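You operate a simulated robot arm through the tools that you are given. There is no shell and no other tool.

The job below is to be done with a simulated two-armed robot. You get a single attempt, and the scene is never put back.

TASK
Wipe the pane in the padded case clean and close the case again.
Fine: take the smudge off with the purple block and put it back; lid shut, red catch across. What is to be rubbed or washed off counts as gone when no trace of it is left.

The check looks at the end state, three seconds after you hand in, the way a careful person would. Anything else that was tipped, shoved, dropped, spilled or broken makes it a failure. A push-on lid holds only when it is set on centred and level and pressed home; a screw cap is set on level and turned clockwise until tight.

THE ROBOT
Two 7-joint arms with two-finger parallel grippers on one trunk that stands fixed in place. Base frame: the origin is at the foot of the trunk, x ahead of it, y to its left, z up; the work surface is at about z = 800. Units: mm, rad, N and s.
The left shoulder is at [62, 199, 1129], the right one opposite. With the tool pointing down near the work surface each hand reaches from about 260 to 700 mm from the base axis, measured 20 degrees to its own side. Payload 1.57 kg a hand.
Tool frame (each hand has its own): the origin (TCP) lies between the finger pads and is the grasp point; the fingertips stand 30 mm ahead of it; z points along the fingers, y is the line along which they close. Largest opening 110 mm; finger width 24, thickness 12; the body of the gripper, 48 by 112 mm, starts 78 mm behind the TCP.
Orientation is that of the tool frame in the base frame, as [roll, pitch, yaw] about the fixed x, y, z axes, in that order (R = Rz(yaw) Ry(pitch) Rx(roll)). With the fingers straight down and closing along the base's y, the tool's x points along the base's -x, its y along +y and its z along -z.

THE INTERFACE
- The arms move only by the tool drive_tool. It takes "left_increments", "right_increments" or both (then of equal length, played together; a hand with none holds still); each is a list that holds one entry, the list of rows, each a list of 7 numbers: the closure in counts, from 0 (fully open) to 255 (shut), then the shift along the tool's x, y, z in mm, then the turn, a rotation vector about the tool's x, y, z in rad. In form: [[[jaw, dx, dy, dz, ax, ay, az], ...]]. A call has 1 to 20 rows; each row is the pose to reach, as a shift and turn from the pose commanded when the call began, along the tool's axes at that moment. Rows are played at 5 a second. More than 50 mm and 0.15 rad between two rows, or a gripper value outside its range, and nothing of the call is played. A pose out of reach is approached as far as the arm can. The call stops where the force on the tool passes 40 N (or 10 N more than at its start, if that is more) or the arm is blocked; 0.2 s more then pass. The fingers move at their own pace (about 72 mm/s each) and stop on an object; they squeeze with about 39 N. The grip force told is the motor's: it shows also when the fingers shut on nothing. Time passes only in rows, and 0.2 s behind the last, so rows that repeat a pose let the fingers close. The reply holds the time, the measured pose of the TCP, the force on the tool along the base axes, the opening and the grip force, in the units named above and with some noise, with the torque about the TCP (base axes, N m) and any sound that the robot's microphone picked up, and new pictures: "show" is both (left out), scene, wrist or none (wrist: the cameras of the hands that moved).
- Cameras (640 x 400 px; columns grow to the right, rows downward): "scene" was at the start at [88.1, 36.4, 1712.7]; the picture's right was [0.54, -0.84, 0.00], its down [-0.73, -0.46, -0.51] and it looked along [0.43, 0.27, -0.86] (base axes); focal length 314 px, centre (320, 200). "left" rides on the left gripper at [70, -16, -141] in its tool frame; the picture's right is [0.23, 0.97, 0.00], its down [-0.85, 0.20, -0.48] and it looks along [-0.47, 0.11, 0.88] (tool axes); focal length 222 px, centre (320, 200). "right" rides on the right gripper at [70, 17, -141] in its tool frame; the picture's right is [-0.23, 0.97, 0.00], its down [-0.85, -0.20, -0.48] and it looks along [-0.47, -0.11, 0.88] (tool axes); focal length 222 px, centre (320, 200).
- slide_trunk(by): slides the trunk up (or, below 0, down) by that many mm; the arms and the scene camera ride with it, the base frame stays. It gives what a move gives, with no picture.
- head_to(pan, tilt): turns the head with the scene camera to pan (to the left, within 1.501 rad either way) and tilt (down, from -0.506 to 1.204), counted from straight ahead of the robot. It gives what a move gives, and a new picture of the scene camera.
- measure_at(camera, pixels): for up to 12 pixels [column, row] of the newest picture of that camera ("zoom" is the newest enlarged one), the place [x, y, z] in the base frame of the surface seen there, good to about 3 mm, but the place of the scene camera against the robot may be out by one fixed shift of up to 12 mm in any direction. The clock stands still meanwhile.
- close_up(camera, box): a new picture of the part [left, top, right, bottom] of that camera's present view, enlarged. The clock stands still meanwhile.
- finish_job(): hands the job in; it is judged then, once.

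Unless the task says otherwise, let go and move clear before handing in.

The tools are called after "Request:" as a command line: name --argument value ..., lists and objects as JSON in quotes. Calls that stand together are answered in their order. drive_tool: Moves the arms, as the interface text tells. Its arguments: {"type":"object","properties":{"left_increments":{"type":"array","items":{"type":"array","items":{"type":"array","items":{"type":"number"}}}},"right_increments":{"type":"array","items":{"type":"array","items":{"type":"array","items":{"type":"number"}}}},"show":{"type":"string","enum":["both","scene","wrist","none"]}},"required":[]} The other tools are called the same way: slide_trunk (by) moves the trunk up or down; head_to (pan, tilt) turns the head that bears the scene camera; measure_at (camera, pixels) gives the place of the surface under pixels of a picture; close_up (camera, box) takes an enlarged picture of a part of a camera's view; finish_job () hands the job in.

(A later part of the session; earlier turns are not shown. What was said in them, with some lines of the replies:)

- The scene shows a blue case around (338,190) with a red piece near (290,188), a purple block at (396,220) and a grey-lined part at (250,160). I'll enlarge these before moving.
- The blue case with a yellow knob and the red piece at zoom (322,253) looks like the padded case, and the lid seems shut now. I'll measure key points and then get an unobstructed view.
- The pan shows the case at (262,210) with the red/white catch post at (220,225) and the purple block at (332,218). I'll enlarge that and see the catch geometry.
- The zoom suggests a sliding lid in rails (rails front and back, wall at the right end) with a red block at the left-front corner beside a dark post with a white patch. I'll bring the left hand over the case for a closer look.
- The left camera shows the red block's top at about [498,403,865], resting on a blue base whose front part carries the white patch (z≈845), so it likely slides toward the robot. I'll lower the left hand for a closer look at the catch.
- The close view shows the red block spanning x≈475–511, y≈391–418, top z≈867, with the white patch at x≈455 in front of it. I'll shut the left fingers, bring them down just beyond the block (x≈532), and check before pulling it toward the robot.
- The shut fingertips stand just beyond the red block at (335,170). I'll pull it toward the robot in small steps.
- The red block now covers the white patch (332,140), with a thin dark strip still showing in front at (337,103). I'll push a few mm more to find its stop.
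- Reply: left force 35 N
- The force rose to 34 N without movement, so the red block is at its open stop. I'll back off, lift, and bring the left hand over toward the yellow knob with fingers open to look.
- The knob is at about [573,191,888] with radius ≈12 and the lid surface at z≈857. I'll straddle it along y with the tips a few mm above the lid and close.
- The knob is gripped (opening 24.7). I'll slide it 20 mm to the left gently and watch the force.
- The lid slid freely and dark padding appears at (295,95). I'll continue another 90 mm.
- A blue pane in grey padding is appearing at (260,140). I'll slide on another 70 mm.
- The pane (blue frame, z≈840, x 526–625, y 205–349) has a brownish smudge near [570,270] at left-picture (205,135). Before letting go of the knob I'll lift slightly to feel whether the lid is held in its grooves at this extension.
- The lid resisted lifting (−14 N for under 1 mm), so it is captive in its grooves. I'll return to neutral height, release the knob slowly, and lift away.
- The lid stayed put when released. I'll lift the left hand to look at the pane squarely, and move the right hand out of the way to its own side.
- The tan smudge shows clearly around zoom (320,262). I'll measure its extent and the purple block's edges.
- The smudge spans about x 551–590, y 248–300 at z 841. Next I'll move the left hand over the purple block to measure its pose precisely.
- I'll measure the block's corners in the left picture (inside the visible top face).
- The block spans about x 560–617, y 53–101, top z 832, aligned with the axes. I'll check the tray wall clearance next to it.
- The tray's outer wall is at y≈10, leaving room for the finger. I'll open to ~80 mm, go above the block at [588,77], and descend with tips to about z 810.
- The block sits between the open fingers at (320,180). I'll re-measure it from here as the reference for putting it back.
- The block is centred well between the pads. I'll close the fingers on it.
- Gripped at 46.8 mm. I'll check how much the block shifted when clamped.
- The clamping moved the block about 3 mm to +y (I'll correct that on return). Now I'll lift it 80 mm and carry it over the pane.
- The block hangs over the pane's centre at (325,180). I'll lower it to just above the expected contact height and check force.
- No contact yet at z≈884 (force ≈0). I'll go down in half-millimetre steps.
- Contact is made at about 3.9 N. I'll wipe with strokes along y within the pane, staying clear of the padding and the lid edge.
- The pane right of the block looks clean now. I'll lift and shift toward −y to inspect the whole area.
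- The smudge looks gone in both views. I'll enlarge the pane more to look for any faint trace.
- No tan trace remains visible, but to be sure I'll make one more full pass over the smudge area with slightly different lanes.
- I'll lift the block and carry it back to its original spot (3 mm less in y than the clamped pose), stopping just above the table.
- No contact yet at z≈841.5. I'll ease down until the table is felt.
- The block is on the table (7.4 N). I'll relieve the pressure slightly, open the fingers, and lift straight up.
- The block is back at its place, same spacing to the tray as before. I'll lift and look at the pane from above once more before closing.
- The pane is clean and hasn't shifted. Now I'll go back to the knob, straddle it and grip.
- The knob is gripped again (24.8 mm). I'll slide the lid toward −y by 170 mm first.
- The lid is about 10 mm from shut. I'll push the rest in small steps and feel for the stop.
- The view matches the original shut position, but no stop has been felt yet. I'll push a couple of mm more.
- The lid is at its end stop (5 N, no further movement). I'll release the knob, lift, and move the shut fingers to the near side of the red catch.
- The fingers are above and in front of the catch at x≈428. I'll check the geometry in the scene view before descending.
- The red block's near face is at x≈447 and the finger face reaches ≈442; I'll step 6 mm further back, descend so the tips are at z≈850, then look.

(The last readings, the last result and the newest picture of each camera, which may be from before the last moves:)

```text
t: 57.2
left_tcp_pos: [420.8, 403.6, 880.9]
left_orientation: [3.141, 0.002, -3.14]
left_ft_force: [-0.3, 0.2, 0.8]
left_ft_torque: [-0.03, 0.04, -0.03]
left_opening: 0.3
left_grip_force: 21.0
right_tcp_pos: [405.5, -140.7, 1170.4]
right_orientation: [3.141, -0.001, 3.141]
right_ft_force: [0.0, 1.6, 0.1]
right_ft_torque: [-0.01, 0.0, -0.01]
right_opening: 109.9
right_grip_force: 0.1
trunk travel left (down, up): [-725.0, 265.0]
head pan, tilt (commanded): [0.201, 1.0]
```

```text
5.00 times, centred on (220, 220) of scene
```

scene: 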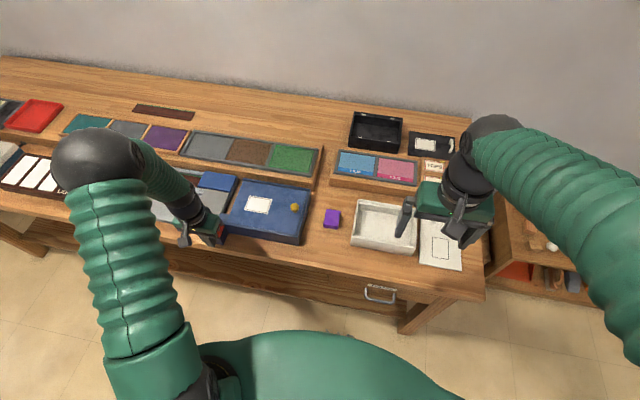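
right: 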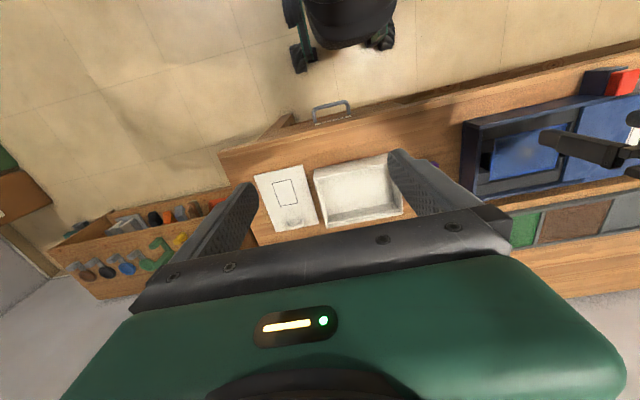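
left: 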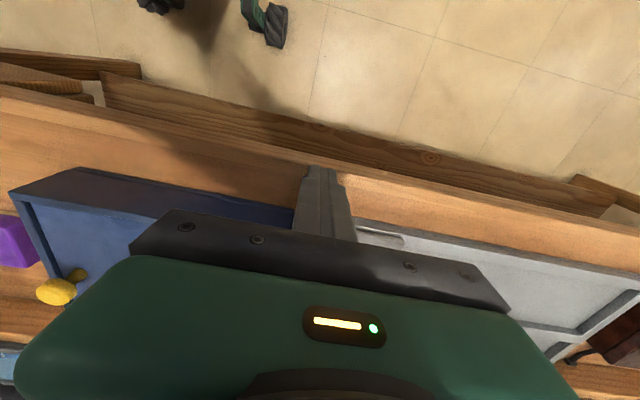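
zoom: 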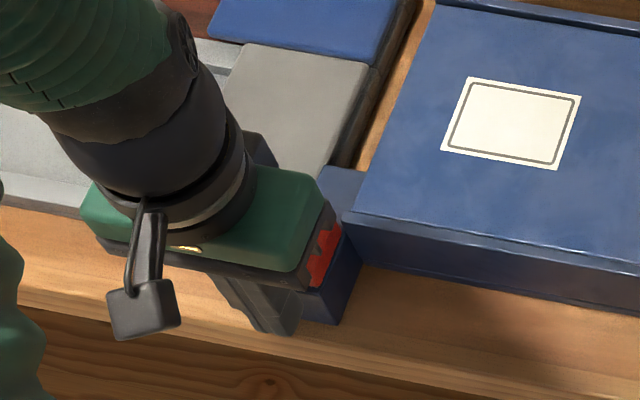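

The fingers stand in front of the catch post. I'll push the red block away from the robot in small steps.

Request:
drive_tool --left_increments '[[[255, -6, 0, 0, 0, 0, 0], [255, -12, 0, 0, 0, 0, 0], [255, -17, 0, 0, 0, 0, 0], [255, -22, 0, 0, 0, 0, 0], [255, -27, 0, 0, 0, 0, 0], [255, -32, 0, 0, 0, 0, 0], [255, -36, 0, 0, 0, 0, 0], [255, -36, 0, 0, 0, 0, 0]]]' --show "wrist"

Request:
close_up --camera "scene" --box '[160, 180, 280, 260]'

```text
t: 59.0
left_tcp_pos: [457.0, 404.2, 879.2]
left_orientation: [3.14, -0.001, -3.14]
left_ft_force: [0.5, -0.1, -0.8]
left_ft_torque: [0.0, -0.02, -0.01]
left_opening: 0.2
left_grip_force: 21.1
right_tcp_pos: [405.8, -139.3, 1170.8]
right_orientation: [3.141, 0.0, 3.141]
right_ft_force: [0.3, 0.1, 0.1]
right_ft_torque: [0.04, 0.02, -0.02]
right_opening: 110.0
right_grip_force: 0.1
trunk travel left (down, up): [-725.0, 265.0]
head pan, tilt (commanded): [0.201, 1.0]
```

left: 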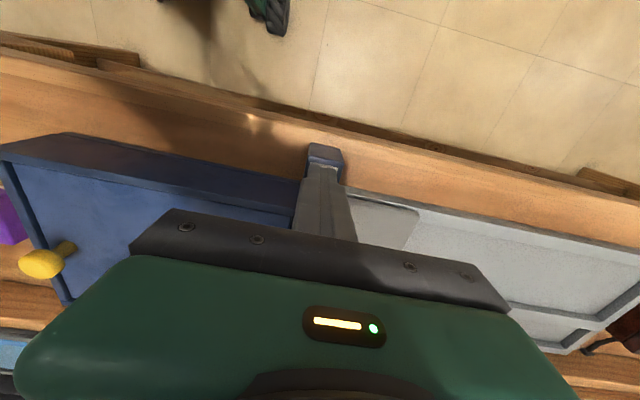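

```text
5.00 times, centred on (220, 220) of scene
```

zoom: 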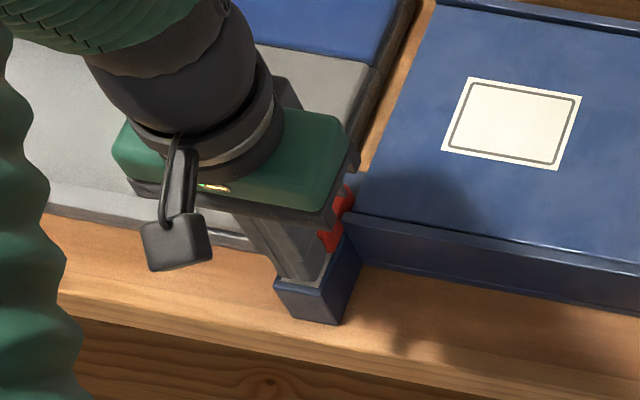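

The red block has moved with the fingers; no stop yet at x≈457. I'll continue slowly to its end stop.

Request:
drive_tool --left_increments '[[[255, -2, 0, 0, 0, 0, 0], [255, -4, 0, 0, 0, 0, 0], [255, -6, 0, 0, 0, 0, 0], [255, -7, 0, 0, 0, 0, 0], [255, -7, 0, 0, 0, 0, 0]]]' --show "none"

```text
t: 60.2
left_tcp_pos: [464.4, 404.0, 880.2]
left_orientation: [-3.141, -0.001, -3.141]
left_ft_force: [1.0, -0.2, -0.4]
left_ft_torque: [0.02, -0.02, 0.01]
left_opening: 0.1
left_grip_force: 21.6
right_tcp_pos: [406.8, -140.4, 1170.1]
right_orientation: [-3.141, 0.0, -3.14]
right_ft_force: [-0.2, -1.0, 1.3]
right_ft_torque: [-0.02, -0.01, 0.0]
right_opening: 110.1
right_grip_force: 0.1
trunk travel left (down, up): [-725.0, 265.0]
head pan, tilt (commanded): [0.201, 1.0]
```

Request:
drive_tool --left_increments '[[[255, -1, 0, 0, 0, 0, 0], [255, -2, 0, 0, 0, 0, 0], [255, -3, 0, 0, 0, 0, 0], [255, -3, 0, 0, 0, 0, 0]]]' --show "wrist"

Request:
close_up --camera "scene" --box '[180, 190, 270, 250]'

```text
t: 61.2
left_tcp_pos: [464.7, 404.5, 878.5]
left_orientation: [-3.14, 0.0, -3.139]
left_ft_force: [-8.5, -0.8, -3.8]
left_ft_torque: [-0.03, 0.2, -0.02]
left_opening: 0.0
left_grip_force: 21.2
right_tcp_pos: [404.7, -139.9, 1171.2]
right_orientation: [-3.142, 0.0, -3.14]
right_ft_force: [0.2, 0.2, -0.3]
right_ft_torque: [0.0, 0.0, 0.02]
right_opening: 110.1
right_grip_force: 0.0
trunk travel left (down, up): [-725.0, 265.0]
head pan, tilt (commanded): [0.201, 1.0]
```

left: 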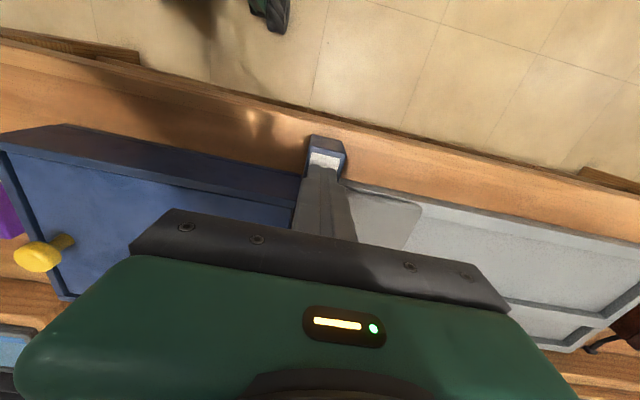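

```text
6.67 times, centred on (225, 220) of scene
```

zoom: 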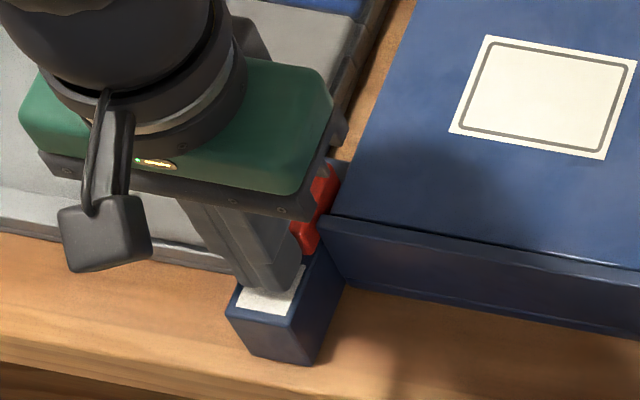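

The white patch is exposed again and force rose to 8.5 N with no movement, so the catch is at its stop. One firmer nudge to confirm, then back off and lift.

Request:
drive_tool --left_increments '[[[255, -1, 0, 0, 0, 0, 0], [255, -1.5, 0, 0, 0, 0, 0]]]' --show "none"

Request:
drive_tool --left_increments '[[[255, 6, 0, 0, 0, 0, 0], [255, 18, 0, 0, 0, 0, 0], [255, 18, 0, -35, 0, 0, 0], [255, 18, 0, -75, 0, 0, 0], [200, 22, -20, -85, 0, 0, 0], [100, 26, -40, -95, 0, 0, 0], [0, 30, -60, -105, 0, 0, 0], [0, 30, -90, -125, 0, 0, 0], [0, 30, -120, -145, 0, 0, 0], [0, 30, -120, -145, 0, 0, 0]]]' --show "both"

```text
t: 61.8
left_tcp_pos: [464.1, 404.5, 879.8]
left_orientation: [-3.14, -0.002, -3.14]
left_ft_force: [-16.7, -1.2, -5.0]
left_ft_torque: [0.07, 0.41, 0.0]
left_opening: 0.0
left_grip_force: 21.3
right_tcp_pos: [404.0, -140.0, 1172.9]
right_orientation: [3.141, 0.002, -3.141]
right_ft_force: [-0.5, 0.7, 0.5]
right_ft_torque: [0.03, -0.02, -0.01]
right_opening: 110.1
right_grip_force: 0.0
trunk travel left (down, up): [-725.0, 265.0]
head pan, tilt (commanded): [0.201, 1.0]
```

```text
t: 64.0
left_tcp_pos: [437.7, 282.6, 1025.4]
left_orientation: [3.142, 0.0, -3.139]
left_ft_force: [0.3, -0.1, -0.2]
left_ft_torque: [0.02, -0.02, -0.03]
left_opening: 109.9
left_grip_force: 0.1
right_tcp_pos: [406.6, -141.2, 1171.3]
right_orientation: [3.14, 0.0, -3.139]
right_ft_force: [0.0, 0.4, 0.5]
right_ft_torque: [0.0, 0.0, 0.0]
right_opening: 110.0
right_grip_force: 0.1
trunk travel left (down, up): [-725.0, 265.0]
head pan, tilt (commanded): [0.201, 1.0]
```

scene: 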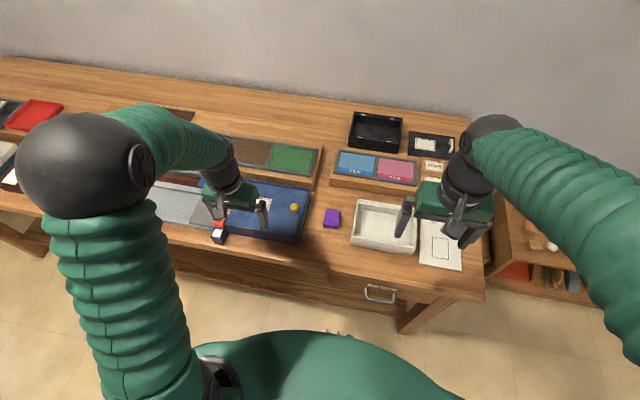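
left: 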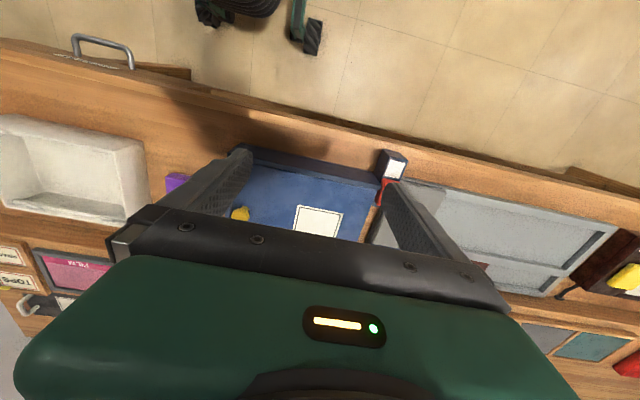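

The catch shows red with the white patch in front, as at the start. I'll retract the left hand to its starting place and check the final scene.

Request:
drive_tool --left_increments '[[[0, 10, 0, -40, 0, 0, 0], [0, 30, 25, -75, 0, 0, 0], [0, 55, 55, -105, 0, 0, 0], [0, 82, 88, -130, 0, 0, 0], [0, 109, 120, -153, 0, 0, 0], [0, 109, 120, -153, 0, 0, 0]]]' --show "both"

Request:
close_up --camera "scene" --box '[180, 160, 360, 260]'

Request:
close_up --camera "left" --box '[140, 130, 400, 260]'

```text
t: 65.4
left_tcp_pos: [329.7, 404.8, 1177.2]
left_orientation: [-3.14, -0.002, -3.141]
left_ft_force: [-0.5, 1.3, -0.9]
left_ft_torque: [0.0, 0.05, -0.02]
left_opening: 109.9
left_grip_force: 0.0
right_tcp_pos: [406.8, -141.0, 1169.8]
right_orientation: [-3.141, -0.001, -3.139]
right_ft_force: [0.1, -0.3, -1.2]
right_ft_torque: [0.01, 0.05, -0.02]
right_opening: 110.3
right_grip_force: 0.0
trunk travel left (down, up): [-725.0, 265.0]
head pan, tilt (commanded): [0.201, 1.0]
```

scene: 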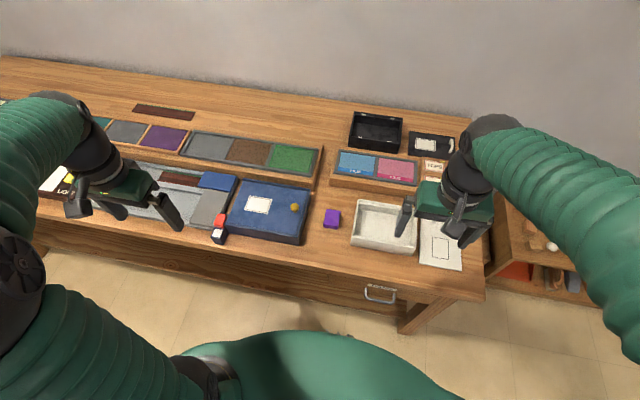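
left: 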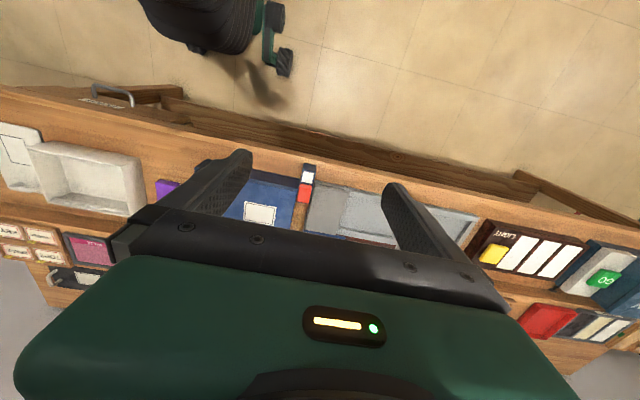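

```text
3.56 times, centred on (270, 210) of scene
```

zoom: 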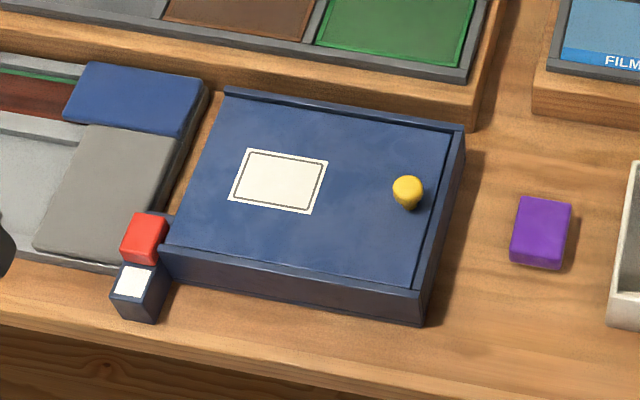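

```text
2.46 times, centred on (270, 195) of left
```

zoom: 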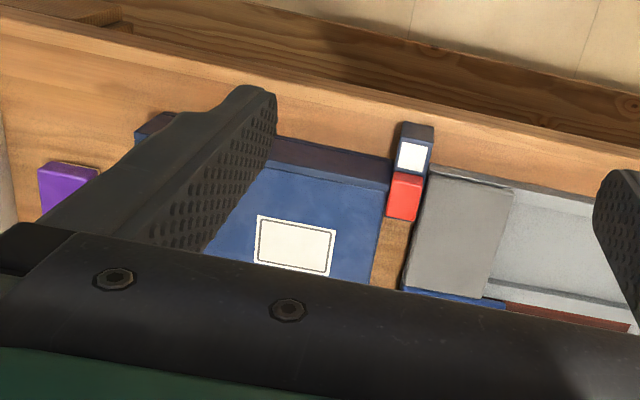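

The final view matches the start: lid shut with the knob at zoom (408,190), red catch across at (145,237), purple block back at (541,233), and both hands clear. Handing in.

Request:
finish_job

```text
The job is handed in.
```

I wiped the smudge off the pane, closed the case again and handed the job in. I haven't seen the result of the check.

- **Pane:** I made two passes with the purple block, pressing lightly (about 4 to 8 N). No tan trace showed in close-ups from the left hand's camera or the scene camera. The pane looked unmoved in its padding.
- **Purple block:** It is back in its original spot to within about 1 mm, judging by the before and after pictures.
- **Lid:** I slid it shut until it met its end stop, and the knob sits where it did at the start.
- **Red catch:** It is across the lid end and pushed firmly against its stop, with the white patch showing as before.

Both hands had let go and were clear before I handed in. I saw nothing else on the bench shifted or knocked.
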